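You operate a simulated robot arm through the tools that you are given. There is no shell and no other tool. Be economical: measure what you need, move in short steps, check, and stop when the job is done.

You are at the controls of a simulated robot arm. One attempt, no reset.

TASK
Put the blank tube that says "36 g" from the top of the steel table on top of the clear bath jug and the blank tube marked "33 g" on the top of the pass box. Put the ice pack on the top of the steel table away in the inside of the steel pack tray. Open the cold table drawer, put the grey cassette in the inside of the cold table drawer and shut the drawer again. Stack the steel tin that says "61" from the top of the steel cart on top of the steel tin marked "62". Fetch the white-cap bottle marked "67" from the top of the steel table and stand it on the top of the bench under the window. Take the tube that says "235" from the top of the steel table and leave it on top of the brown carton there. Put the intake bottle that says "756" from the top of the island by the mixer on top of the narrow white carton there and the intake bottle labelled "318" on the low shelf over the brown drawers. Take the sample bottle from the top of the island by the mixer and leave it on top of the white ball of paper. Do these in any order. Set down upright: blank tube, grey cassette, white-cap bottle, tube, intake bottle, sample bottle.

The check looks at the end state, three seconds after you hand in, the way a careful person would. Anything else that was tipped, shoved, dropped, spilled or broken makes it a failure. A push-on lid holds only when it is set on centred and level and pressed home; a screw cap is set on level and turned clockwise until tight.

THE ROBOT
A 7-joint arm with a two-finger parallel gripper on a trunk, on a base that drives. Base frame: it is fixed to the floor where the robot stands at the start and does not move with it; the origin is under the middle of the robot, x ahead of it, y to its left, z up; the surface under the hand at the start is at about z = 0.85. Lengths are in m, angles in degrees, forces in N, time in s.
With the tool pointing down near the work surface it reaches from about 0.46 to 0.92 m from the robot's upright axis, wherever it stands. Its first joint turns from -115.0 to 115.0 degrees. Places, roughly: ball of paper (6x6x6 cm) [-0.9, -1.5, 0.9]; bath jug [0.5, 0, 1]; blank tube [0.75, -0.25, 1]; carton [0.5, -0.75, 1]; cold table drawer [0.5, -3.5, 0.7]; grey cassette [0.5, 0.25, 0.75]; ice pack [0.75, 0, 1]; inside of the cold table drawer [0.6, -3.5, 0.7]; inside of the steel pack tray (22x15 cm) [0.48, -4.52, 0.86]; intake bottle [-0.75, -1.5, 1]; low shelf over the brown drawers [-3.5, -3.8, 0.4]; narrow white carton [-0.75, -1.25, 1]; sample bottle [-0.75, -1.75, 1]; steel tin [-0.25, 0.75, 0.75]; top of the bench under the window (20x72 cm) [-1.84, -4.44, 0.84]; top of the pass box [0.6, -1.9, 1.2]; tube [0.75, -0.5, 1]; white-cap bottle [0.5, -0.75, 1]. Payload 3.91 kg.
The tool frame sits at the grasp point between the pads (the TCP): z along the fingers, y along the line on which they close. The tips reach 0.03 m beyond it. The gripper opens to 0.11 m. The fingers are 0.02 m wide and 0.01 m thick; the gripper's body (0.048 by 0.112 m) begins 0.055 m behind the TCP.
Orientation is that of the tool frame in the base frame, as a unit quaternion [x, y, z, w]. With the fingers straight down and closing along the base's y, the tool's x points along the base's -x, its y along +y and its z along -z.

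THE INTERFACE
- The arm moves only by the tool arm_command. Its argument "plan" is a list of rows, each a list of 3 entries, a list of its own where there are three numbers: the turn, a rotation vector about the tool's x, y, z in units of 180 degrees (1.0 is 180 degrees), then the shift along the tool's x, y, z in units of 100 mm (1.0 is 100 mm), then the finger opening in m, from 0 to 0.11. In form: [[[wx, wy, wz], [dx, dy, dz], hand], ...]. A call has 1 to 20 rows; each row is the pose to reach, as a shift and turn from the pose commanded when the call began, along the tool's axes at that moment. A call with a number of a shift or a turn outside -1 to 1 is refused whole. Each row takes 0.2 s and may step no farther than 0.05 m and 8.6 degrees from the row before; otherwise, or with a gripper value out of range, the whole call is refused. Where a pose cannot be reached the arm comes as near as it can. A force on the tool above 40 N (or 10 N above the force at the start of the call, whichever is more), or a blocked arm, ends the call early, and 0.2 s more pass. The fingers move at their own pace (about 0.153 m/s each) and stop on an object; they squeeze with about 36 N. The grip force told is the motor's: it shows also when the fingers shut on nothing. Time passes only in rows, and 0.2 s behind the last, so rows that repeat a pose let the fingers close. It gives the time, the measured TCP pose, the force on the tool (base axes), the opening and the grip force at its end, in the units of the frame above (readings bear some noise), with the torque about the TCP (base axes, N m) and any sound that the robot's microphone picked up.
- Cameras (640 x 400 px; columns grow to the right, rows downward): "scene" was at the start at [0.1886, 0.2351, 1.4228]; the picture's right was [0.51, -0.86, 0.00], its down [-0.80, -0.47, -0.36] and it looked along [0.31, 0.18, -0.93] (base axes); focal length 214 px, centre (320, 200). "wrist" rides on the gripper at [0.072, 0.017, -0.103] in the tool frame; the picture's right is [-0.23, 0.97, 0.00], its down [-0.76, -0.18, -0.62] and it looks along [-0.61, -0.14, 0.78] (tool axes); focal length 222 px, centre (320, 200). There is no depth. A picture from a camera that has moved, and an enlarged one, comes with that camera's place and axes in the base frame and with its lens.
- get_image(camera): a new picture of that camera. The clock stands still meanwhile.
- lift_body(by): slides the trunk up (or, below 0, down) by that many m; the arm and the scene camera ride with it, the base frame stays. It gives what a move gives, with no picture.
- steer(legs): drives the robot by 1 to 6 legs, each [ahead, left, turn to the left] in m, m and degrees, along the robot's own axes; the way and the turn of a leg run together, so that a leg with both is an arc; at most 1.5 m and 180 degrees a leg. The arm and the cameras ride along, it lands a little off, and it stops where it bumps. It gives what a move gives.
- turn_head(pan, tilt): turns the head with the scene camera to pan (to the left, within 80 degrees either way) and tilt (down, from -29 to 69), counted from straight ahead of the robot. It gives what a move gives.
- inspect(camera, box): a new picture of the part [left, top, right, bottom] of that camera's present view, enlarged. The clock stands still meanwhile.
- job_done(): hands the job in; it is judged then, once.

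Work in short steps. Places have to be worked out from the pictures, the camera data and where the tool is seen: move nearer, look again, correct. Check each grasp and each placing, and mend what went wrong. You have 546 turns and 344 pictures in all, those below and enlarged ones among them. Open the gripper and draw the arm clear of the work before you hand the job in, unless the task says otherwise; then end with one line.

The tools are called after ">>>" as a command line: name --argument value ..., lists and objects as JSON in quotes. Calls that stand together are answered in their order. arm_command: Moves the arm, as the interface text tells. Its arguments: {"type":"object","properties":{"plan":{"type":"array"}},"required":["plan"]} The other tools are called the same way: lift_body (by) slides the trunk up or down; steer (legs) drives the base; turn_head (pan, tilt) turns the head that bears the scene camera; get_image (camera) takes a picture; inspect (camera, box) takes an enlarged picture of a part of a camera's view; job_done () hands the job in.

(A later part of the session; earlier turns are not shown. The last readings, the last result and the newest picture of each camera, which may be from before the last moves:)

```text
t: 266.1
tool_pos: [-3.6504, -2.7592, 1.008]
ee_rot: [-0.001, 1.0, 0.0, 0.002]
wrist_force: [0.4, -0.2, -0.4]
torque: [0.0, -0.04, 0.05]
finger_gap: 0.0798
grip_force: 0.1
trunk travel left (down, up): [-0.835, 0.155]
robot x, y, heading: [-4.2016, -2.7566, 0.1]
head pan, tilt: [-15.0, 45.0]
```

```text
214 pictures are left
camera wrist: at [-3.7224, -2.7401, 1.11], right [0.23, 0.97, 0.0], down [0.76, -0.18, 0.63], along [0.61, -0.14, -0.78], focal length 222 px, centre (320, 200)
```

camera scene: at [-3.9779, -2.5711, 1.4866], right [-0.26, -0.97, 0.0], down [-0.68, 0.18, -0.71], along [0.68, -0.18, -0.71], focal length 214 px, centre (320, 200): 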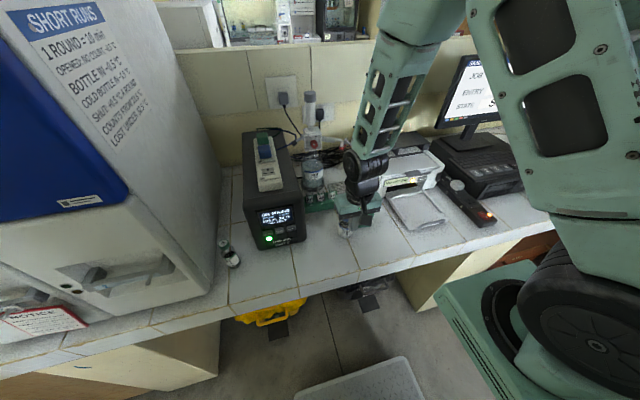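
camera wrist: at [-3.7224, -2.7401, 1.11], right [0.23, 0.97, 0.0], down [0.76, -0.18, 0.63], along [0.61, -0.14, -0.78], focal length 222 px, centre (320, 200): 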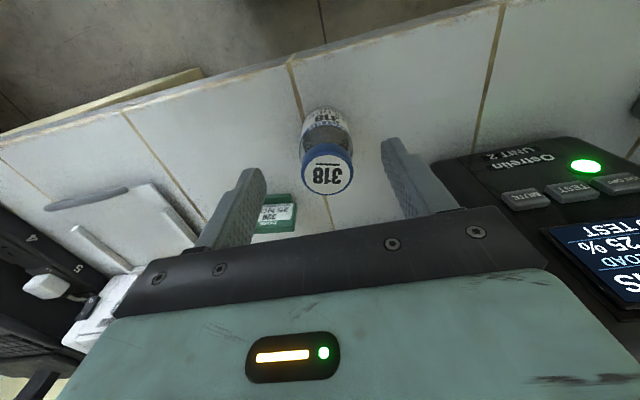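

Standing well. Back the base 0.12 m and tilt the hand 45° forward.

>>> steer --legs '[[-0.13, 0, 0]]'

>>> arm_command --plan '[[[0, -0.042, 0], [0, 0, 0], 0.08], [[0, -0.084, 0], [0, 0, 0], 0.08], [[0, -0.125, 0], [0, 0, 0], 0.08], [[0, -0.167, 0], [0, 0, 0], 0.08], [[0, -0.208, 0], [0, 0, 0], 0.08], [[0, -0.25, 0], [0, 0, 0], 0.08]]'

>>> get_image --camera "wrist"

>>> get_image --camera "scene"

```text
t: 267.4
tool_pos: [-3.7806, -2.7591, 1.0076]
ee_rot: [0.002, 1.0, 0.0, 0.002]
wrist_force: [-0.2, 0.0, -0.1]
torque: [0.02, 0.03, 0.03]
finger_gap: 0.0799
grip_force: 0.0
trunk travel left (down, up): [-0.835, 0.155]
robot x, y, heading: [-4.329, -2.7549, -0.2]
head pan, tilt: [-15.0, 45.0]
```

```text
t: 268.8
tool_pos: [-3.751, -2.7382, 0.9898]
ee_rot: [0.003, 0.923, -0.002, 0.385]
wrist_force: [-0.1, -0.6, 0.1]
torque: [0.01, 0.01, 0.0]
finger_gap: 0.08
grip_force: 0.1
out of reach, approached as far as the arm can: row 4, 5, 6
trunk travel left (down, up): [-0.835, 0.155]
robot x, y, heading: [-4.328, -2.754, 0.1]
head pan, tilt: [-15.0, 45.0]
```

```text
213 pictures are left
camera wrist: at [-3.8752, -2.7204, 1.01], right [0.16, 0.97, 0.16], down [0.09, -0.18, 0.98], along [0.98, -0.15, -0.12], focal length 222 px, centre (320, 200)
```

wrist: 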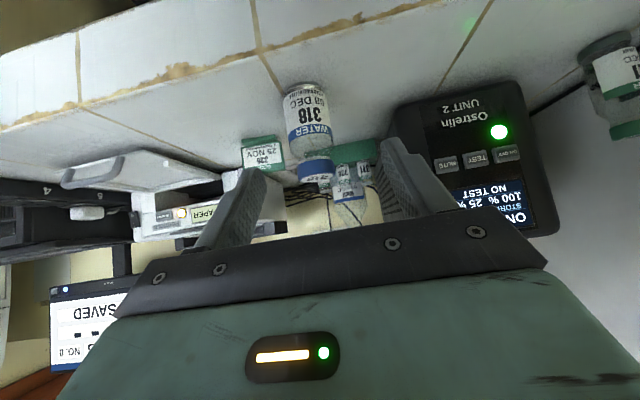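

```text
212 pictures are left
camera scene: at [-4.1082, -2.5718, 1.4868], right [-0.26, -0.97, 0.0], down [-0.68, 0.19, -0.71], along [0.68, -0.18, -0.71], focal length 214 px, centre (320, 200)
```

scene: 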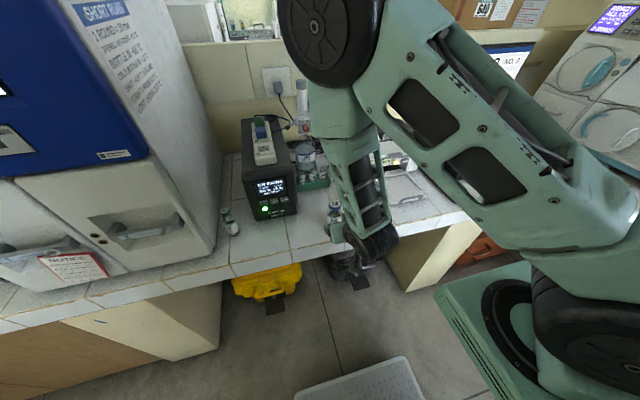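

Hand is at 45°. Advance along the tool axis toward the bottle part way, then check.

>>> arm_command --plan '[[[0, 0, 0], [-0.2, 0, 0.2], 0.08], [[0, 0, 0], [-0.34, 0.02, 0.5], 0.08], [[0, 0, 0], [-0.34, 0.02, 0.8], 0.08]]'

>>> get_image --camera "wrist"

```text
t: 269.6
tool_pos: [-3.6701, -2.738, 0.9592]
ee_rot: [0.001, 0.923, -0.001, 0.385]
wrist_force: [0.2, 0.2, -0.1]
torque: [0.01, -0.01, 0.02]
finger_gap: 0.0799
grip_force: 0.2
trunk travel left (down, up): [-0.835, 0.155]
robot x, y, heading: [-4.3284, -2.7599, -0.2]
head pan, tilt: [-15.0, 45.0]
```

```text
211 pictures are left
camera wrist: at [-3.7943, -2.7192, 0.9783], right [0.16, 0.97, 0.16], down [0.09, -0.18, 0.98], along [0.98, -0.14, -0.12], focal length 222 px, centre (320, 200)
```

wrist: 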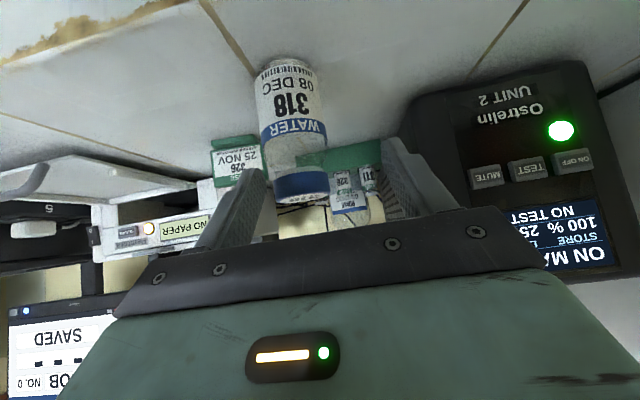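

Correct sideways −18 mm first, then advance 65 mm.

>>> arm_command --plan '[[[0, 0, 0], [0, -0.18, 0], 0.08], [[0, 0, 0], [0.08, -0.18, 0.3], 0.08], [[0, 0, 0], [0.08, -0.18, 0.6], 0.08], [[0, 0, 0], [0.08, -0.18, 0.64], 0.08]]'

>>> get_image --camera "wrist"

>>> inspect --camera "scene" --box '[290, 170, 400, 270]'

```text
t: 270.6
tool_pos: [-3.6304, -2.7558, 0.9078]
ee_rot: [0.002, 0.923, -0.001, 0.384]
wrist_force: [-0.5, -0.1, 0.3]
torque: [-0.01, -0.01, 0.02]
finger_gap: 0.0801
grip_force: 0.0
trunk travel left (down, up): [-0.835, 0.155]
robot x, y, heading: [-4.3295, -2.7583, -0.2]
head pan, tilt: [-15.0, 45.0]
```

```text
210 pictures are left
camera wrist: at [-3.7536, -2.7374, 0.9276], right [0.16, 0.97, 0.16], down [0.09, -0.18, 0.98], along [0.98, -0.14, -0.12], focal length 222 px, centre (320, 200)
```

wrist: 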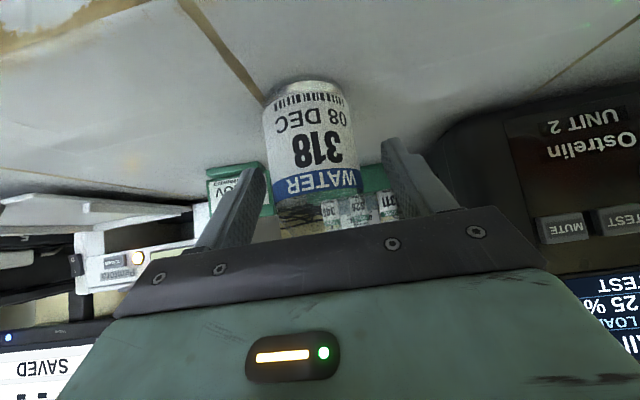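

```text
4.00 times, centred on (345, 220) of scene
camera zoom: at [-4.1082, -2.5713, 1.4867], right [-0.26, -0.97, 0.0], down [-0.68, 0.19, -0.71], along [0.68, -0.19, -0.71], focal length 858 px, centre (220, 120)
```

zoom: 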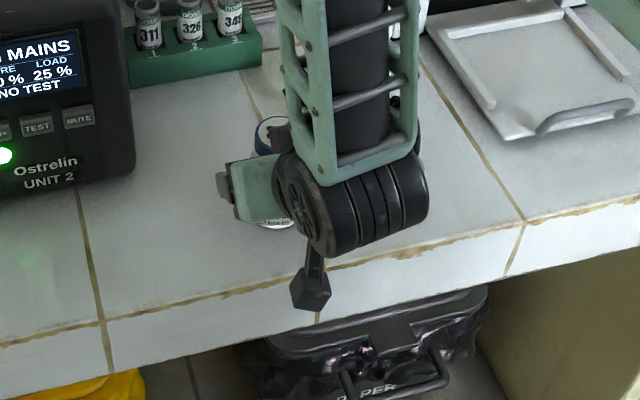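

Bottle is between the fingers. Close and lift slightly.

>>> arm_command --plan '[[[0, 0, 0], [0, 0, 0], 0.06], [[0, 0, 0], [0, 0, 0], 0.03], [[0, 0, 0], [0, 0, 0], 0.0], [[0, 0, 0], [0, 0, 0], 0.0]]'

>>> arm_command --plan '[[[0, 0, 0], [-0.2, 0, -0.2], 0.0], [[0, 0, 0], [-0.4, 0, -0.4], 0.0], [[0, 0, 0], [-0.4, 0, -0.4], 0.0]]'

>>> get_image --camera "wrist"

```text
t: 271.6
tool_pos: [-3.6299, -2.7554, 0.9064]
ee_rot: [0.002, 0.923, 0.0, 0.384]
wrist_force: [0.0, -0.4, -0.6]
torque: [0.02, -0.04, -0.01]
finger_gap: 0.0506
grip_force: 35.5
trunk travel left (down, up): [-0.835, 0.155]
robot x, y, heading: [-4.3285, -2.7545, -0.3]
head pan, tilt: [-15.0, 45.0]
```

```text
t: 272.4
tool_pos: [-3.6281, -2.7559, 0.9646]
ee_rot: [0.001, 0.923, 0.0, 0.384]
wrist_force: [-0.3, 0.0, -1.3]
torque: [-0.01, 0.03, 0.01]
finger_gap: 0.0507
grip_force: 35.6
trunk travel left (down, up): [-0.835, 0.155]
robot x, y, heading: [-4.3282, -2.7555, -0.2]
head pan, tilt: [-15.0, 45.0]
```

```text
208 pictures are left
camera wrist: at [-3.753, -2.7376, 0.9853], right [0.16, 0.97, 0.16], down [0.09, -0.18, 0.98], along [0.98, -0.14, -0.12], focal length 222 px, centre (320, 200)
```

wrist: 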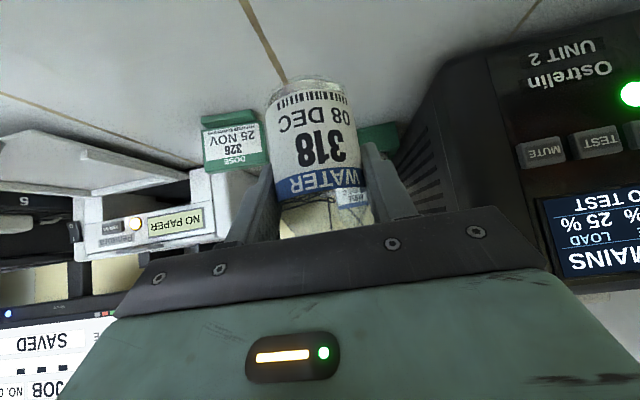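

Held at 45°. Back away from the counter, strafe south to the drawers, and look.

>>> steer --legs '[[-0.33, 0, 0], [0, -0.9, 0]]'

>>> lift_body --by -0.35

>>> turn_head --pan -20 --tilt 35

>>> get_image --camera "scene"

>>> get_image --camera "wrist"

```text
t: 278.9
tool_pos: [-3.9576, -3.6548, 0.9663]
ee_rot: [-0.004, 0.923, 0.001, 0.384]
wrist_force: [0.5, -0.5, -1.8]
torque: [-0.01, -0.04, 0.03]
finger_gap: 0.0506
grip_force: 36.2
trunk travel left (down, up): [-0.835, 0.155]
robot x, y, heading: [-4.6562, -3.6637, 0.8]
head pan, tilt: [-15.0, 45.0]
```

```text
t: 282.3
tool_pos: [-3.959, -3.6543, 0.6144]
ee_rot: [-0.004, 0.923, 0.002, 0.385]
wrist_force: [-0.2, -0.4, -0.2]
torque: [0.0, -0.01, -0.01]
finger_gap: 0.0503
grip_force: 36.1
trunk travel left (down, up): [-0.485, 0.505]
robot x, y, heading: [-4.6598, -3.6633, 0.8]
head pan, tilt: [-15.0, 45.0]
```

```text
t: 283.0
tool_pos: [-3.9589, -3.6546, 0.6147]
ee_rot: [-0.004, 0.923, 0.001, 0.384]
wrist_force: [0.1, 0.3, -1.1]
torque: [-0.05, 0.02, 0.0]
finger_gap: 0.0507
grip_force: 36.3
trunk travel left (down, up): [-0.485, 0.505]
robot x, y, heading: [-4.6594, -3.663, 0.4]
head pan, tilt: [-20.0, 35.0]
```

```text
207 pictures are left
camera scene: at [-4.4354, -3.4853, 1.1514], right [-0.33, -0.94, 0.0], down [-0.54, 0.19, -0.82], along [0.77, -0.27, -0.57], focal length 214 px, centre (320, 200)
```

scene: 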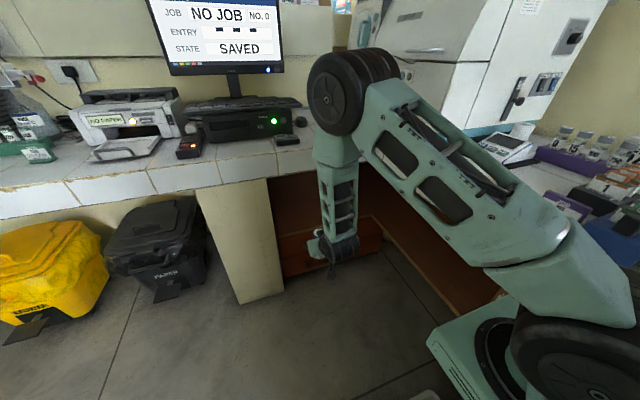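

```text
206 pictures are left
camera wrist: at [-4.0826, -3.6382, 0.635], right [0.15, 0.98, 0.16], down [0.1, -0.18, 0.98], along [0.98, -0.13, -0.12], focal length 222 px, centre (320, 200)
```

wrist: 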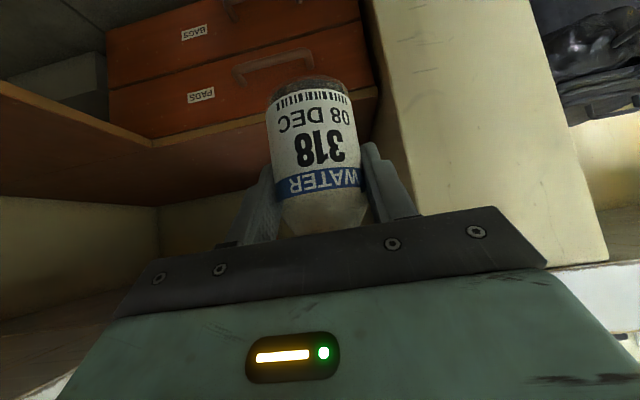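

The shelf surface above the drawers is at z≈0.39–0.40, y from −4.05 to −3.55, front edge x≈−3.66. Lower a bit, move in under the counter.

>>> lift_body --by -0.09

>>> steer --legs '[[0.26, -0.05, 0]]'

>>> arm_command --plan '[[[0, 0, 0], [0, -0.4, 0], 0.0], [[0, 0, 0], [0, -0.7, 0], 0.0]]'

>>> get_image --camera "wrist"

>>> get_image --camera "scene"

```text
t: 284.3
tool_pos: [-3.9586, -3.6556, 0.5243]
ee_rot: [-0.004, 0.923, 0.002, 0.385]
wrist_force: [-0.1, 0.0, -1.6]
torque: [-0.04, -0.01, -0.02]
finger_gap: 0.0505
grip_force: 36.5
trunk travel left (down, up): [-0.395, 0.595]
robot x, y, heading: [-4.6546, -3.6644, 0.6]
head pan, tilt: [-20.0, 35.0]
```

```text
t: 286.2
tool_pos: [-3.6911, -3.6938, 0.5231]
ee_rot: [-0.002, 0.923, 0.001, 0.384]
wrist_force: [0.0, -0.6, -1.6]
torque: [0.06, 0.03, 0.0]
finger_gap: 0.0506
grip_force: 36.2
trunk travel left (down, up): [-0.395, 0.595]
robot x, y, heading: [-4.3897, -3.7028, 0.5]
head pan, tilt: [-20.0, 35.0]
```

```text
t: 286.8
tool_pos: [-3.6909, -3.7631, 0.5237]
ee_rot: [-0.003, 0.923, 0.002, 0.384]
wrist_force: [0.9, -0.3, -1.0]
torque: [-0.03, 0.05, -0.03]
finger_gap: 0.0509
grip_force: 35.6
trunk travel left (down, up): [-0.395, 0.595]
robot x, y, heading: [-4.3909, -3.6996, 0.4]
head pan, tilt: [-20.0, 35.0]
```

```text
205 pictures are left
camera wrist: at [-3.815, -3.7478, 0.5433], right [0.15, 0.97, 0.16], down [0.1, -0.18, 0.98], along [0.98, -0.13, -0.12], focal length 222 px, centre (320, 200)
```

wrist: 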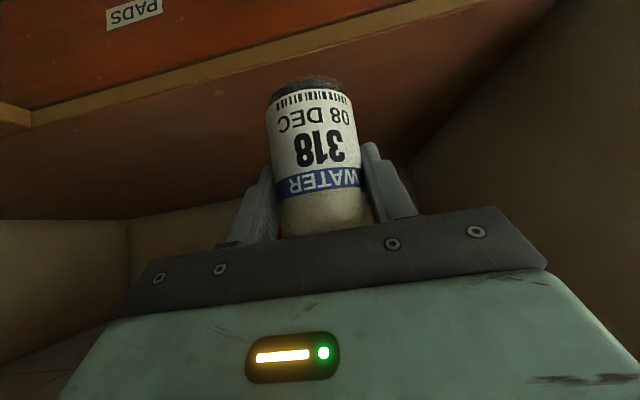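

```text
204 pictures are left
camera scene: at [-4.1674, -3.5232, 1.0615], right [-0.34, -0.94, 0.0], down [-0.54, 0.19, -0.82], along [0.77, -0.28, -0.57], focal length 214 px, centre (320, 200)
```

scene: 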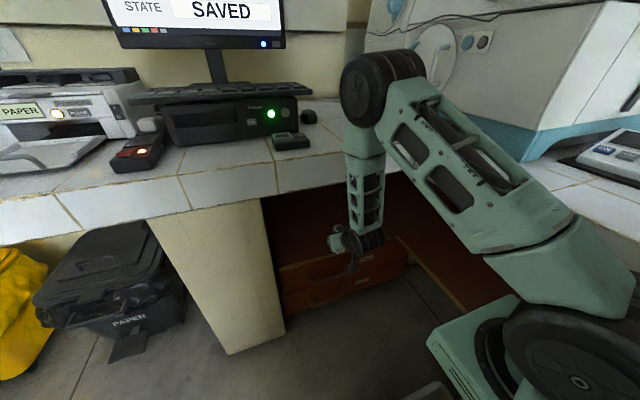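

Extend the arm (not the base) 0.09 m forward so the forearm leans back; check clearance under the counter.

>>> arm_command --plan '[[[0, 0, 0], [-0.15, 0, 0.15], 0.0], [[0, 0, 0], [-0.3, 0, 0.3], 0.0], [[0, 0, 0], [-0.45, 0, 0.45], 0.0]]'

>>> inspect --camera "scene" --box '[280, 60, 460, 300]'

>>> get_image --camera "wrist"

```text
t: 287.6
tool_pos: [-3.6264, -3.7643, 0.523]
ee_rot: [-0.002, 0.923, 0.001, 0.384]
wrist_force: [0.5, 0.7, -1.1]
torque: [0.01, 0.03, -0.01]
finger_gap: 0.0504
grip_force: 35.6
trunk travel left (down, up): [-0.395, 0.595]
robot x, y, heading: [-4.384, -3.7017, 0.5]
head pan, tilt: [-20.0, 35.0]
```

```text
1.67 times, centred on (370, 180) of scene
camera zoom: at [-4.1672, -3.5236, 1.0615], right [-0.34, -0.94, 0.0], down [-0.54, 0.19, -0.82], along [0.77, -0.28, -0.57], focal length 358 px, centre (237, 233)
```

zoom: 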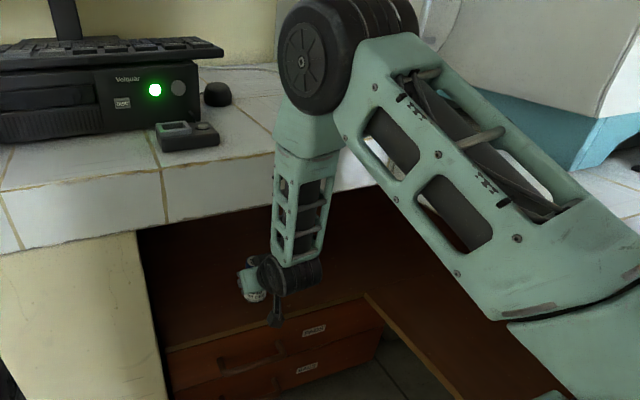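

```text
202 pictures are left
camera wrist: at [-3.7511, -3.7472, 0.5441], right [0.15, 0.97, 0.16], down [0.1, -0.18, 0.98], along [0.98, -0.14, -0.12], focal length 222 px, centre (320, 200)
```

wrist: 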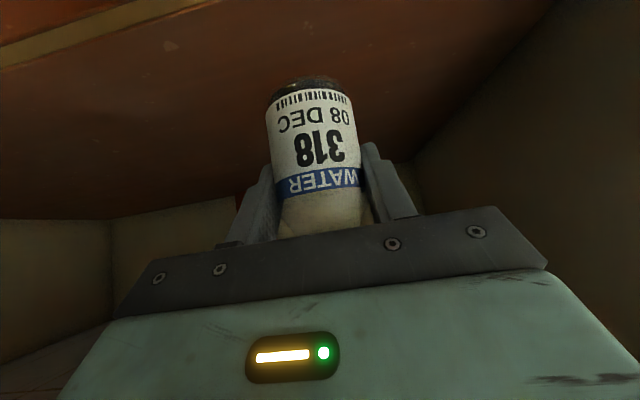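

No contact. Extend a further 35 mm, then lower with the trunk.

>>> arm_command --plan '[[[0, 0, 0], [-0.13, 0, 0.13], 0.0], [[0, 0, 0], [-0.25, 0, 0.25], 0.0]]'

>>> lift_body --by -0.045

>>> get_image --camera "wrist"

```text
t: 288.2
tool_pos: [-3.5935, -3.7633, 0.5248]
ee_rot: [-0.002, 0.923, 0.002, 0.384]
wrist_force: [0.1, 0.1, -1.0]
torque: [-0.01, 0.02, -0.01]
finger_gap: 0.0505
grip_force: 36.1
trunk travel left (down, up): [-0.395, 0.595]
robot x, y, heading: [-4.3889, -3.7024, 0.3]
head pan, tilt: [-20.0, 35.0]
```

```text
t: 289.1
tool_pos: [-3.5918, -3.7625, 0.4784]
ee_rot: [-0.003, 0.923, 0.002, 0.384]
wrist_force: [0.4, 0.2, -0.1]
torque: [0.0, 0.0, -0.04]
finger_gap: 0.0503
grip_force: 36.1
trunk travel left (down, up): [-0.35, 0.64]
robot x, y, heading: [-4.3889, -3.7038, 0.4]
head pan, tilt: [-20.0, 35.0]
```

```text
201 pictures are left
camera wrist: at [-3.7164, -3.7462, 0.4999], right [0.15, 0.97, 0.16], down [0.1, -0.18, 0.98], along [0.98, -0.14, -0.12], focal length 222 px, centre (320, 200)
```

wrist: 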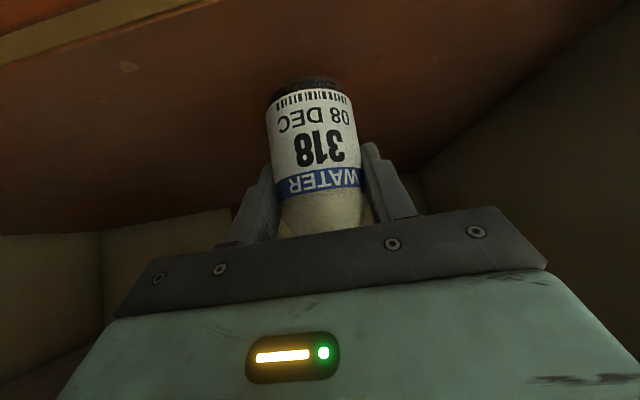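

Lower in small steps to contact.

>>> arm_command --plan '[[[0, 0, 0], [0.028, 0, 0.028], 0.0], [[0, 0, 0], [0.057, 0, 0.057], 0.0], [[0, 0, 0], [0.071, 0, 0.071], 0.0], [[0, 0, 0], [0.085, 0, 0.085], 0.0], [[0, 0, 0], [0.1, 0, 0.1], 0.0]]'

```text
t: 290.3
tool_pos: [-3.5915, -3.7634, 0.4645]
ee_rot: [-0.002, 0.923, 0.0, 0.384]
wrist_force: [0.0, -0.3, -2.2]
torque: [0.01, -0.01, -0.03]
finger_gap: 0.0508
grip_force: 35.9
trunk travel left (down, up): [-0.35, 0.64]
robot x, y, heading: [-4.3892, -3.7013, 0.3]
head pan, tilt: [-20.0, 35.0]
```

>>> arm_command --plan '[[[0, 0, 0], [0.014, 0, 0.014], 0.0], [[0, 0, 0], [0.028, 0, 0.028], 0.0], [[0, 0, 0], [0.042, 0, 0.042], 0.0], [[0, 0, 0], [0.057, 0, 0.057], 0.0], [[0, 0, 0], [0.071, 0, 0.071], 0.0]]'

```text
t: 291.5
tool_pos: [-3.593, -3.7635, 0.4561]
ee_rot: [-0.002, 0.923, 0.002, 0.385]
wrist_force: [0.3, 0.2, -1.0]
torque: [-0.01, -0.01, 0.01]
finger_gap: 0.0503
grip_force: 35.6
trunk travel left (down, up): [-0.35, 0.64]
robot x, y, heading: [-4.3926, -3.6998, 0.5]
head pan, tilt: [-20.0, 35.0]
```

>>> arm_command --plan '[[[0, 0, 0], [0.014, 0, 0.014], 0.0], [[0, 0, 0], [0.028, 0, 0.028], 0.0], [[0, 0, 0], [0.042, 0, 0.042], 0.0], [[0, 0, 0], [0.057, 0, 0.057], 0.0], [[0, 0, 0], [0.071, 0, 0.071], 0.0], [[0, 0, 0], [0.085, 0, 0.085], 0.0]]'

>>> get_image --camera "wrist"

```text
t: 292.9
tool_pos: [-3.592, -3.7624, 0.444]
ee_rot: [-0.003, 0.923, 0.002, 0.384]
wrist_force: [-0.2, -0.4, 0.8]
torque: [0.01, 0.04, -0.02]
finger_gap: 0.0505
grip_force: 35.9
trunk travel left (down, up): [-0.35, 0.64]
robot x, y, heading: [-4.3918, -3.702, 0.4]
head pan, tilt: [-20.0, 35.0]
```

```text
200 pictures are left
camera wrist: at [-3.7159, -3.7462, 0.4641], right [0.15, 0.97, 0.16], down [0.1, -0.18, 0.98], along [0.98, -0.14, -0.12], focal length 222 px, centre (320, 200)
```

wrist: 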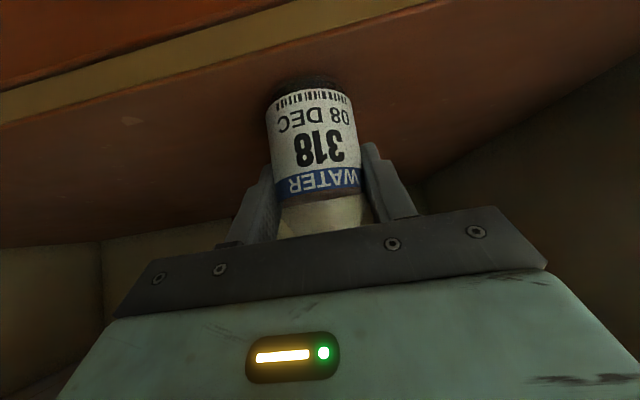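

The edge is nearer than thought (x≈−3.617, z≈0.37), so the bottle must go deeper. Raise 12 mm and push forward 55 mm in small steps.

>>> arm_command --plan '[[[0, 0, 0], [-0.085, 0, -0.085], 0.0], [[0, 0, 0], [-0.22, 0, 0.056], 0.0], [[0, 0, 0], [-0.36, 0, 0.19], 0.0], [[0, 0, 0], [-0.475, 0, 0.304], 0.0]]'

>>> inspect --camera "scene" --box '[280, 60, 460, 300]'

>>> get_image --camera "wrist"

```text
t: 293.9
tool_pos: [-3.5511, -3.7634, 0.4546]
ee_rot: [-0.003, 0.926, 0.001, 0.378]
wrist_force: [-0.1, 0.0, -0.7]
torque: [-0.01, 0.03, 0.01]
finger_gap: 0.0506
grip_force: 36.2
trunk travel left (down, up): [-0.35, 0.64]
robot x, y, heading: [-4.3932, -3.702, 0.2]
head pan, tilt: [-20.0, 35.0]
```

```text
1.67 times, centred on (370, 180) of scene
camera zoom: at [-4.1753, -3.5242, 1.0176], right [-0.34, -0.94, 0.0], down [-0.54, 0.19, -0.82], along [0.77, -0.28, -0.57], focal length 358 px, centre (237, 233)
```

zoom: 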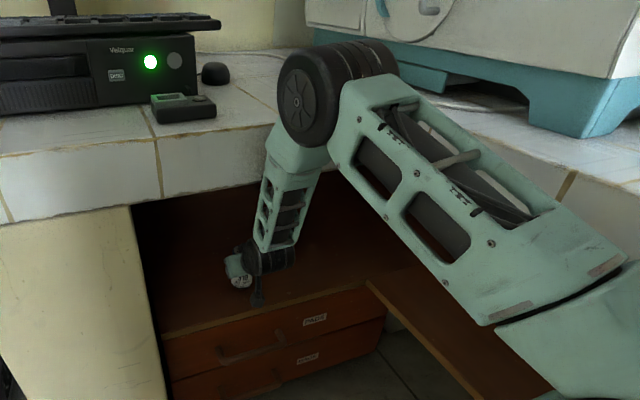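

```text
198 pictures are left
camera wrist: at [-3.6747, -3.7461, 0.4761], right [0.16, 0.97, 0.16], down [0.11, -0.18, 0.98], along [0.98, -0.14, -0.13], focal length 222 px, centre (320, 200)
```

wrist: 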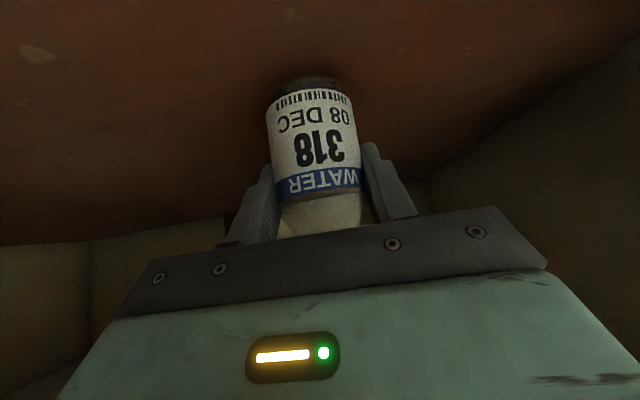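

Bottle is now ~65 mm inside the edge. Lower to contact.

>>> arm_command --plan '[[[0, 0, 0], [0.035, 0, 0.035], 0.0], [[0, 0, 0], [0.064, 0, 0.064], 0.0], [[0, 0, 0], [0.085, 0, 0.085], 0.0], [[0, 0, 0], [0.1, 0, 0.1], 0.0], [[0, 0, 0], [0.114, 0, 0.114], 0.0], [[0, 0, 0], [0.128, 0, 0.128], 0.0]]'

```text
t: 295.3
tool_pos: [-3.5453, -3.7626, 0.4439]
ee_rot: [-0.003, 0.923, 0.001, 0.384]
wrist_force: [-0.6, 0.6, -1.0]
torque: [0.0, -0.02, -0.01]
finger_gap: 0.0504
grip_force: 35.6
trunk travel left (down, up): [-0.35, 0.64]
robot x, y, heading: [-4.3915, -3.7052, 0.2]
head pan, tilt: [-20.0, 35.0]
```

>>> arm_command --plan '[[[0, 0, 0], [0.014, 0, 0.014], 0.0], [[0, 0, 0], [0.028, 0, 0.028], 0.0], [[0, 0, 0], [0.042, 0, 0.042], 0.0], [[0, 0, 0], [0.057, 0, 0.057], 0.0], [[0, 0, 0], [0.071, 0, 0.071], 0.0]]'

```text
t: 296.5
tool_pos: [-3.5435, -3.7622, 0.4391]
ee_rot: [-0.003, 0.92, 0.001, 0.391]
wrist_force: [-4.6, -0.8, 29.1]
torque: [-0.06, -0.17, -0.02]
finger_gap: 0.0507
grip_force: 35.1
trunk travel left (down, up): [-0.35, 0.64]
robot x, y, heading: [-4.3938, -3.6987, 0.5]
head pan, tilt: [-20.0, 35.0]
```

Contact (29 N). Ease up 3 mm, release, and withdraw back along the tool axis.

>>> arm_command --plan '[[[0, 0, 0], [-0.025, 0, -0.025], 0.0], [[0, 0, 0], [-0.025, 0, -0.025], 0.055], [[0, 0, 0], [-0.025, 0, -0.025], 0.075], [[0, 0, 0], [-0.025, 0, -0.025], 0.08]]'

>>> get_image --camera "wrist"

```text
t: 297.5
tool_pos: [-3.5456, -3.7618, 0.435]
ee_rot: [-0.003, 0.924, 0.001, 0.383]
wrist_force: [-0.6, -0.3, 0.0]
torque: [0.0, 0.01, 0.03]
finger_gap: 0.0801
grip_force: 0.1
trunk travel left (down, up): [-0.35, 0.64]
robot x, y, heading: [-4.3859, -3.7007, 0.4]
head pan, tilt: [-20.0, 35.0]
```

```text
197 pictures are left
camera wrist: at [-3.67, -3.7457, 0.456], right [0.16, 0.97, 0.16], down [0.1, -0.18, 0.98], along [0.98, -0.14, -0.12], focal length 222 px, centre (320, 200)
```

wrist: 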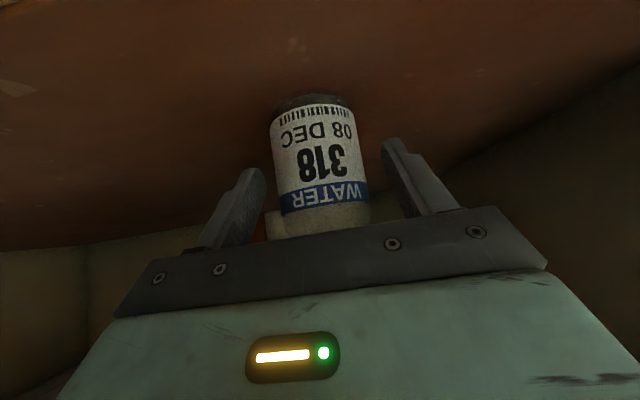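

Standing. Withdraw horizontally backward.

>>> arm_command --plan '[[[0, 0, 0], [0.2, 0, -0.2], 0.08], [[0, 0, 0], [0.45, 0, -0.45], 0.08], [[0, 0, 0], [0.7, 0, -0.7], 0.08]]'

>>> steer --legs '[[-0.3, 0, 0]]'

>>> get_image --camera "wrist"

>>> get_image --camera "scene"

```text
t: 298.3
tool_pos: [-3.6342, -3.7639, 0.4311]
ee_rot: [-0.001, 0.923, 0.0, 0.384]
wrist_force: [-0.2, 0.1, -0.2]
torque: [0.02, -0.02, -0.03]
finger_gap: 0.08
grip_force: 0.1
trunk travel left (down, up): [-0.35, 0.64]
robot x, y, heading: [-4.3894, -3.6993, 0.3]
head pan, tilt: [-20.0, 35.0]
```

```text
t: 300.3
tool_pos: [-3.9352, -3.7652, 0.4311]
ee_rot: [-0.003, 0.923, 0.002, 0.384]
wrist_force: [-0.7, -0.1, 0.0]
torque: [0.0, -0.02, 0.01]
finger_gap: 0.0801
grip_force: 0.0
trunk travel left (down, up): [-0.35, 0.64]
robot x, y, heading: [-4.6942, -3.7058, 0.2]
head pan, tilt: [-20.0, 35.0]
```

```text
196 pictures are left
camera wrist: at [-4.0582, -3.7478, 0.4518], right [0.15, 0.97, 0.16], down [0.1, -0.18, 0.98], along [0.98, -0.14, -0.12], focal length 222 px, centre (320, 200)
```

wrist: 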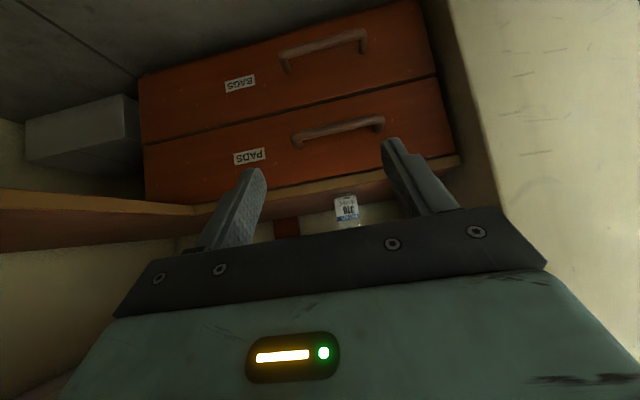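

```text
195 pictures are left
camera scene: at [-4.4664, -3.5249, 1.0165], right [-0.34, -0.94, 0.0], down [-0.54, 0.19, -0.82], along [0.77, -0.28, -0.57], focal length 214 px, centre (320, 200)
```

scene: 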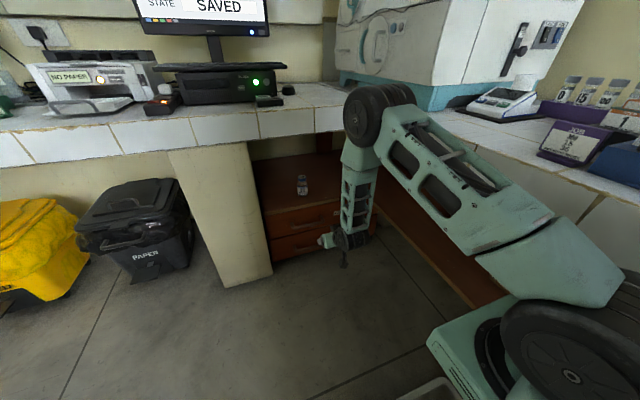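

318 is placed. Untilt the hand, raise, and drive back north.

>>> arm_command --plan '[[[0, 0.042, 0], [0, 0, -0.1], 0.08], [[0, 0.084, 0], [0, 0, -0.2], 0.08], [[0, 0.125, 0], [0, 0, -0.3], 0.08], [[0, 0.167, 0], [0, 0, -0.4], 0.08], [[0, 0.208, 0], [0, 0, -0.4], 0.08], [[0, 0.25, 0], [0, 0, -0.4], 0.08]]'

>>> lift_body --by 0.4

>>> steer --legs '[[0, 0, 90], [0.2, -0.54, 0], [1.4, 0, 0], [1.4, 0, 0]]'

>>> turn_head --pan 0 --tilt 40

>>> get_image --camera "scene"

```text
t: 301.7
tool_pos: [-3.963, -3.7656, 0.4598]
ee_rot: [-0.003, 1.0, 0.0, 0.001]
wrist_force: [-0.5, 0.3, -0.1]
torque: [0.0, 0.01, 0.05]
finger_gap: 0.0798
grip_force: 0.0
trunk travel left (down, up): [-0.35, 0.64]
robot x, y, heading: [-4.6922, -3.7016, 0.4]
head pan, tilt: [-20.0, 35.0]
```

```text
t: 305.5
tool_pos: [-3.9629, -3.7652, 0.8599]
ee_rot: [-0.003, 1.0, -0.001, 0.001]
wrist_force: [-0.3, 0.5, 0.4]
torque: [-0.02, -0.03, -0.01]
finger_gap: 0.0802
grip_force: 0.1
trunk travel left (down, up): [-0.75, 0.24]
robot x, y, heading: [-4.6906, -3.7053, 0.4]
head pan, tilt: [-20.0, 35.0]
```

```text
t: 306.6
tool_pos: [-3.9624, -3.7347, 0.8592]
ee_rot: [-0.021, 1.0, 0.001, 0.002]
wrist_force: [0.0, 0.7, -0.5]
torque: [0.0, -0.03, 0.0]
finger_gap: 0.08
grip_force: 0.0
trunk travel left (down, up): [-0.75, 0.24]
robot x, y, heading: [-4.6894, -3.7013, 2.2]
head pan, tilt: [-20.0, 35.0]
stopped in leg 1: the robot was blocked; the commanded pose is now the measured one
```

```text
t: 307.4
tool_pos: [-3.9624, -3.7342, 0.8588]
ee_rot: [-0.021, 1.0, 0.0, 0.002]
wrist_force: [-0.8, 0.3, -1.5]
torque: [-0.01, 0.02, 0.02]
finger_gap: 0.0799
grip_force: 0.0
trunk travel left (down, up): [-0.75, 0.24]
robot x, y, heading: [-4.6883, -3.6973, 2.5]
head pan, tilt: [0.0, 40.0]
```

```text
194 pictures are left
camera scene: at [-4.4744, -3.4833, 1.4089], right [0.04, -1.0, 0.0], down [-0.64, -0.03, -0.77], along [0.77, 0.03, -0.64], focal length 214 px, centre (320, 200)
```

scene: 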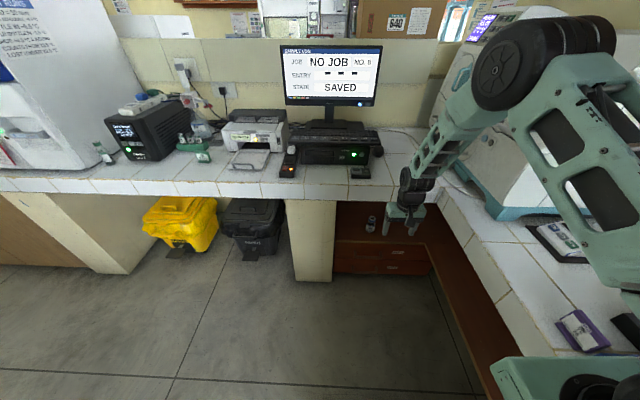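

The base corner brushed something while turning; strafe left 0.35 m away from the bench first, then turn.

>>> steer --legs '[[0, 0.4, 0], [0, 0, 88]]'

>>> get_image --camera "scene"

```text
t: 313.6
tool_pos: [-4.6304, -2.5756, 0.86]
ee_rot: [-0.702, 0.712, 0.002, 0.001]
wrist_force: [0.9, 0.2, -0.5]
torque: [0.01, -0.01, 0.02]
finger_gap: 0.0801
grip_force: 0.0
trunk travel left (down, up): [-0.75, 0.24]
robot x, y, heading: [-4.703, -3.2976, 89.3]
head pan, tilt: [0.0, 40.0]
```

```text
193 pictures are left
camera scene: at [-4.9096, -3.0688, 1.4089], right [1.0, -0.01, 0.0], down [-0.01, -0.64, -0.77], along [0.01, 0.77, -0.64], focal length 214 px, centre (320, 200)
```

scene: 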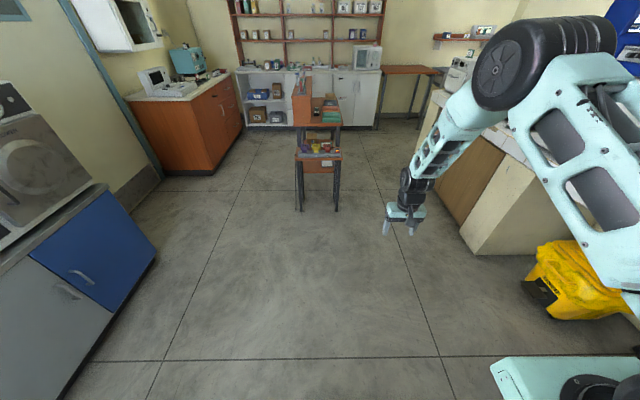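

Drive north along x≈−4.17, then turn east.

>>> lift_body --by 0.2

>>> steer --legs '[[0.1, -0.53, 0.7], [1.4, 0, 0], [1.4, 0, 0], [0.25, 0, 0], [0, 0, -90]]'

>>> get_image --camera "scene"

```text
t: 315.8
tool_pos: [-4.6313, -2.5751, 1.0608]
ee_rot: [-0.704, 0.711, 0.001, 0.002]
wrist_force: [0.0, 0.2, -0.9]
torque: [0.01, 0.02, -0.02]
finger_gap: 0.0801
grip_force: 0.1
trunk travel left (down, up): [-0.95, 0.04]
robot x, y, heading: [-4.7054, -3.3014, 89.2]
head pan, tilt: [0.0, 40.0]
```

```text
t: 332.7
tool_pos: [-4.0701, 0.3715, 1.0577]
ee_rot: [-0.703, 0.712, -0.007, -0.007]
wrist_force: [0.0, -6.9, 0.9]
torque: [0.59, 0.04, 0.09]
finger_gap: 0.0801
grip_force: 0.1
trunk travel left (down, up): [-0.95, 0.04]
robot x, y, heading: [-4.15, -0.3454, 88.6]
head pan, tilt: [0.0, 40.0]
stopped in leg 4: the force on the tool passed its limit at 91 N (the readings are from after the stop); the commanded pose is now the measured one
```

```text
192 pictures are left
camera scene: at [-4.3521, -0.1126, 1.6088], right [1.0, -0.02, 0.0], down [-0.01, -0.64, -0.77], along [0.01, 0.77, -0.64], focal length 214 px, centre (320, 200)
```

scene: 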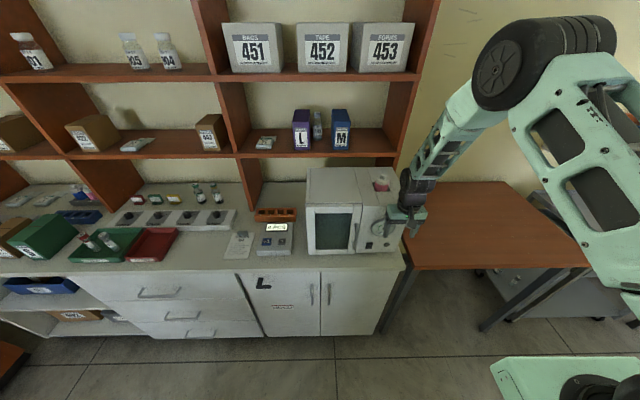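

I forgot the extended arm: the hand pressed on the white device on the cabinet. Back off immediately and inspect.

>>> steer --legs '[[-0.25, 0, 0]]'

>>> turn_head --pan -10 --tilt 40

>>> get_image --camera "scene"

>>> get_image --camera "wrist"

```text
t: 334.6
tool_pos: [-4.0768, 0.1205, 1.0581]
ee_rot: [-0.703, 0.711, -0.007, -0.007]
wrist_force: [0.0, -1.1, -0.8]
torque: [-0.01, 0.0, 0.0]
finger_gap: 0.0801
grip_force: 0.0
trunk travel left (down, up): [-0.95, 0.04]
robot x, y, heading: [-4.1514, -0.5985, 89.5]
head pan, tilt: [0.0, 40.0]
```

```text
t: 335.3
tool_pos: [-4.0765, 0.1199, 1.0578]
ee_rot: [-0.704, 0.711, -0.007, -0.007]
wrist_force: [0.3, -0.1, -0.2]
torque: [0.01, -0.01, 0.01]
finger_gap: 0.0799
grip_force: 0.1
trunk travel left (down, up): [-0.95, 0.04]
robot x, y, heading: [-4.1563, -0.5974, 89.4]
head pan, tilt: [-10.0, 40.0]
```

```text
191 pictures are left
camera scene: at [-4.342, -0.3668, 1.6089], right [0.98, -0.19, 0.0], down [-0.12, -0.63, -0.77], along [0.14, 0.75, -0.64], focal length 214 px, centre (320, 200)
```

scene: 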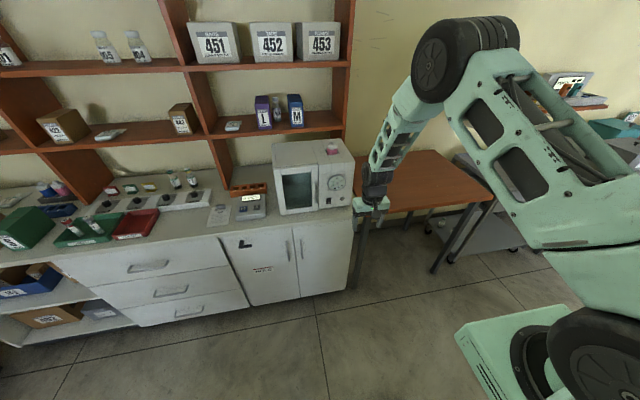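

```text
190 pictures are left
camera wrist: at [-4.0938, 0.0504, 1.1614], right [-0.97, 0.24, -0.01], down [0.19, 0.77, 0.61], along [0.15, 0.59, -0.79], focal length 222 px, centre (320, 200)
```

wrist: 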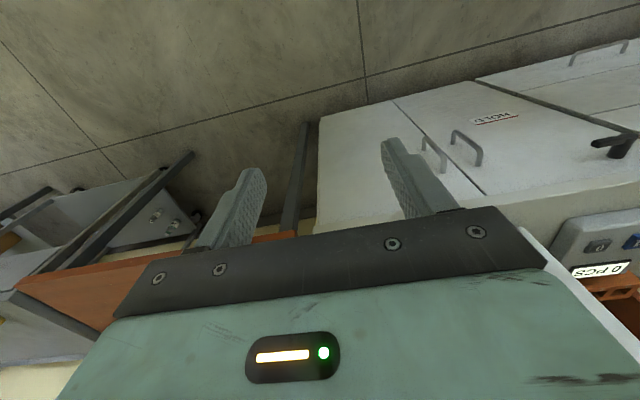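

The device looks unmoved (bottle on top still upright). Retract the arm (and fix the 1° tilt), then turn east at y≈−0.25.

>>> arm_command --plan '[[[0, -0.0063, 0], [0.4, 0, -0.2], 0.08], [[0, -0.0063, 0], [0.8, 0, -0.4], 0.08], [[0, -0.0063, 0], [1, 0, -0.4], 0.08]]'

>>> arm_command --plan '[[[0, 0, 0], [0.4, 0, 0], 0.08], [[0, 0, 0], [0.8, 0, 0], 0.08], [[0, 0, 0], [1, 0, 0], 0.08]]'

>>> steer --legs '[[0.33, 0, 0], [0, 0, -89], [0.9, 0.05, 0]]'

>>> get_image --camera "scene"

```text
t: 336.1
tool_pos: [-4.0762, 0.0197, 1.1018]
ee_rot: [-0.703, 0.711, 0.0, 0.0]
wrist_force: [-0.4, 0.6, -0.3]
torque: [0.0, 0.0, 0.0]
finger_gap: 0.0802
grip_force: 0.0
trunk travel left (down, up): [-0.95, 0.04]
robot x, y, heading: [-4.1518, -0.5974, 89.3]
head pan, tilt: [-10.0, 40.0]
```

```text
t: 336.9
tool_pos: [-4.0785, -0.082, 1.1012]
ee_rot: [-0.702, 0.712, 0.0, 0.0]
wrist_force: [0.6, 0.5, 0.5]
torque: [-0.02, -0.03, 0.0]
finger_gap: 0.08
grip_force: 0.2
trunk travel left (down, up): [-0.95, 0.04]
robot x, y, heading: [-4.155, -0.5955, 89.1]
head pan, tilt: [-10.0, 40.0]
```

```text
t: 347.2
tool_pos: [-2.7199, -0.2657, 1.1009]
ee_rot: [-0.007, 1.0, 0.0, 0.0]
wrist_force: [-0.6, -0.2, -0.6]
torque: [-0.02, -0.02, 0.02]
finger_gap: 0.0796
grip_force: 0.2
trunk travel left (down, up): [-0.95, 0.04]
robot x, y, heading: [-3.2396, -0.2037, 0.2]
head pan, tilt: [-10.0, 40.0]
```

```text
189 pictures are left
camera scene: at [-3.0155, -0.009, 1.6089], right [-0.16, -0.99, 0.0], down [-0.63, 0.11, -0.77], along [0.76, -0.13, -0.64], focal length 214 px, centre (320, 200)
```

scene: 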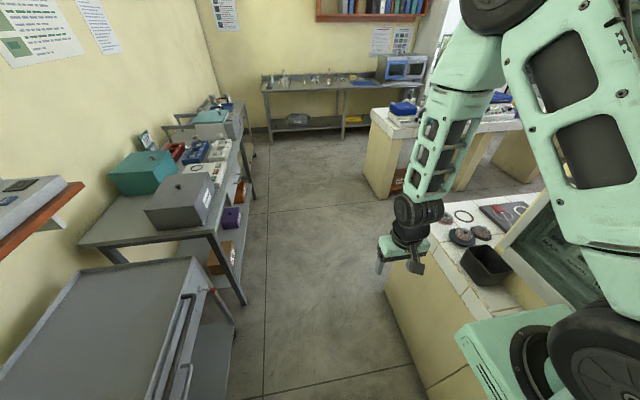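

Drive east 2.9 m to in front of the tin cart and turn north.

>>> steer --legs '[[1.45, 0.03, 0], [1.45, 0.03, 0], [0, 0, 90]]'

>>> turn_head --pan -10 --tilt 50

>>> get_image --camera "scene"

>>> get_image --camera "wrist"

```text
t: 364.9
tool_pos: [-0.3138, 0.4307, 1.1008]
ee_rot: [0.717, -0.697, -0.001, -0.001]
wrist_force: [-0.7, 0.2, 0.9]
torque: [-0.04, -0.01, -0.03]
finger_gap: 0.0799
grip_force: 0.1
trunk travel left (down, up): [-0.95, 0.04]
robot x, y, heading: [-0.3713, -0.0895, 91.4]
head pan, tilt: [-10.0, 40.0]
```

```text
t: 365.6
tool_pos: [-0.3146, 0.4303, 1.1001]
ee_rot: [0.717, -0.697, 0.0, 0.0]
wrist_force: [0.5, -0.3, -0.3]
torque: [-0.03, -0.01, -0.03]
finger_gap: 0.0801
grip_force: 0.1
trunk travel left (down, up): [-0.95, 0.04]
robot x, y, heading: [-0.367, -0.0895, 91.4]
head pan, tilt: [-10.0, 50.0]
```

```text
188 pictures are left
camera scene: at [-0.5672, 0.1266, 1.5948], right [0.99, -0.15, 0.0], down [-0.11, -0.76, -0.64], along [0.1, 0.64, -0.77], focal length 214 px, centre (320, 200)
```

scene: 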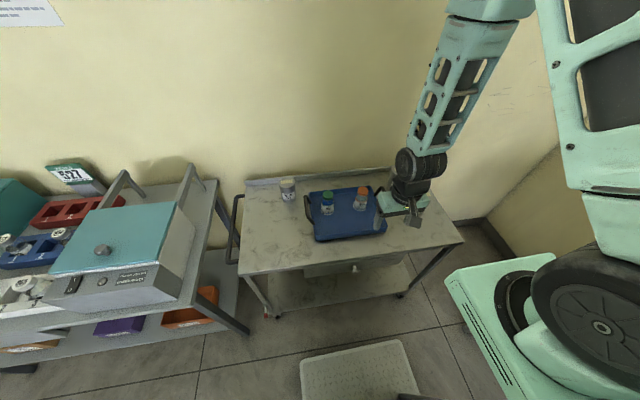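

```text
187 pictures are left
camera wrist: at [-0.3278, 0.3582, 1.2026], right [-0.98, 0.2, 0.0], down [0.16, 0.77, 0.62], along [0.12, 0.61, -0.78], focal length 222 px, centre (320, 200)
```

wrist: 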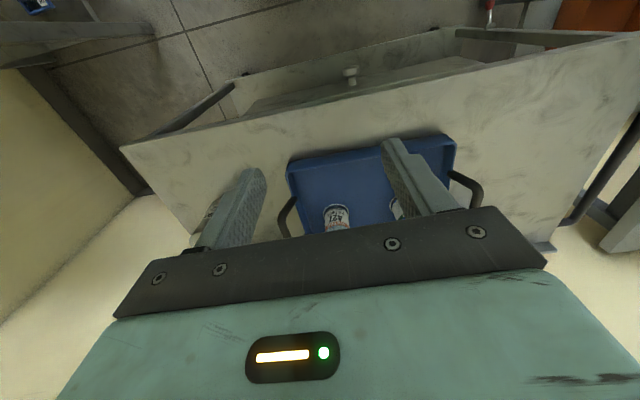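

The tins should be at the right end of the cart. Shift right 0.25 m and look.

>>> steer --legs '[[0, -0.22, -1]]'

>>> get_image --camera "wrist"

>>> inspect --camera "scene" --box '[220, 140, 460, 280]'

```text
t: 367.3
tool_pos: [-0.0822, 0.4331, 1.1011]
ee_rot: [0.711, -0.704, 0.001, -0.001]
wrist_force: [-0.3, -0.4, 0.1]
torque: [-0.03, 0.0, -0.01]
finger_gap: 0.0799
grip_force: 0.0
trunk travel left (down, up): [-0.95, 0.04]
robot x, y, heading: [-0.1433, -0.0881, 90.4]
head pan, tilt: [-10.0, 50.0]
```

```text
186 pictures are left
camera wrist: at [-0.0982, 0.3608, 1.2026], right [-0.98, 0.22, 0.0], down [0.17, 0.76, 0.62], along [0.14, 0.61, -0.78], focal length 222 px, centre (320, 200)
```

wrist: 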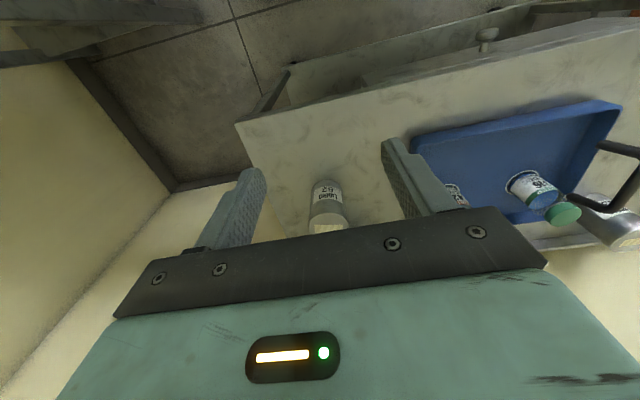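

```text
2.67 times, centred on (340, 210) of scene
camera zoom: at [-0.342, 0.1337, 1.5947], right [0.99, -0.17, 0.0], down [-0.13, -0.76, -0.64], along [0.11, 0.63, -0.77], focal length 572 px, centre (267, 173)
```

zoom: 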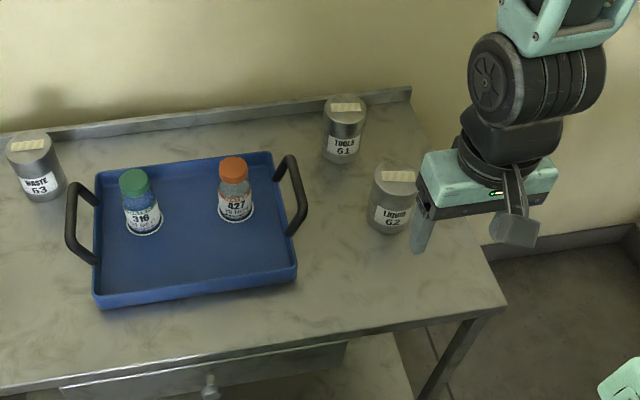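

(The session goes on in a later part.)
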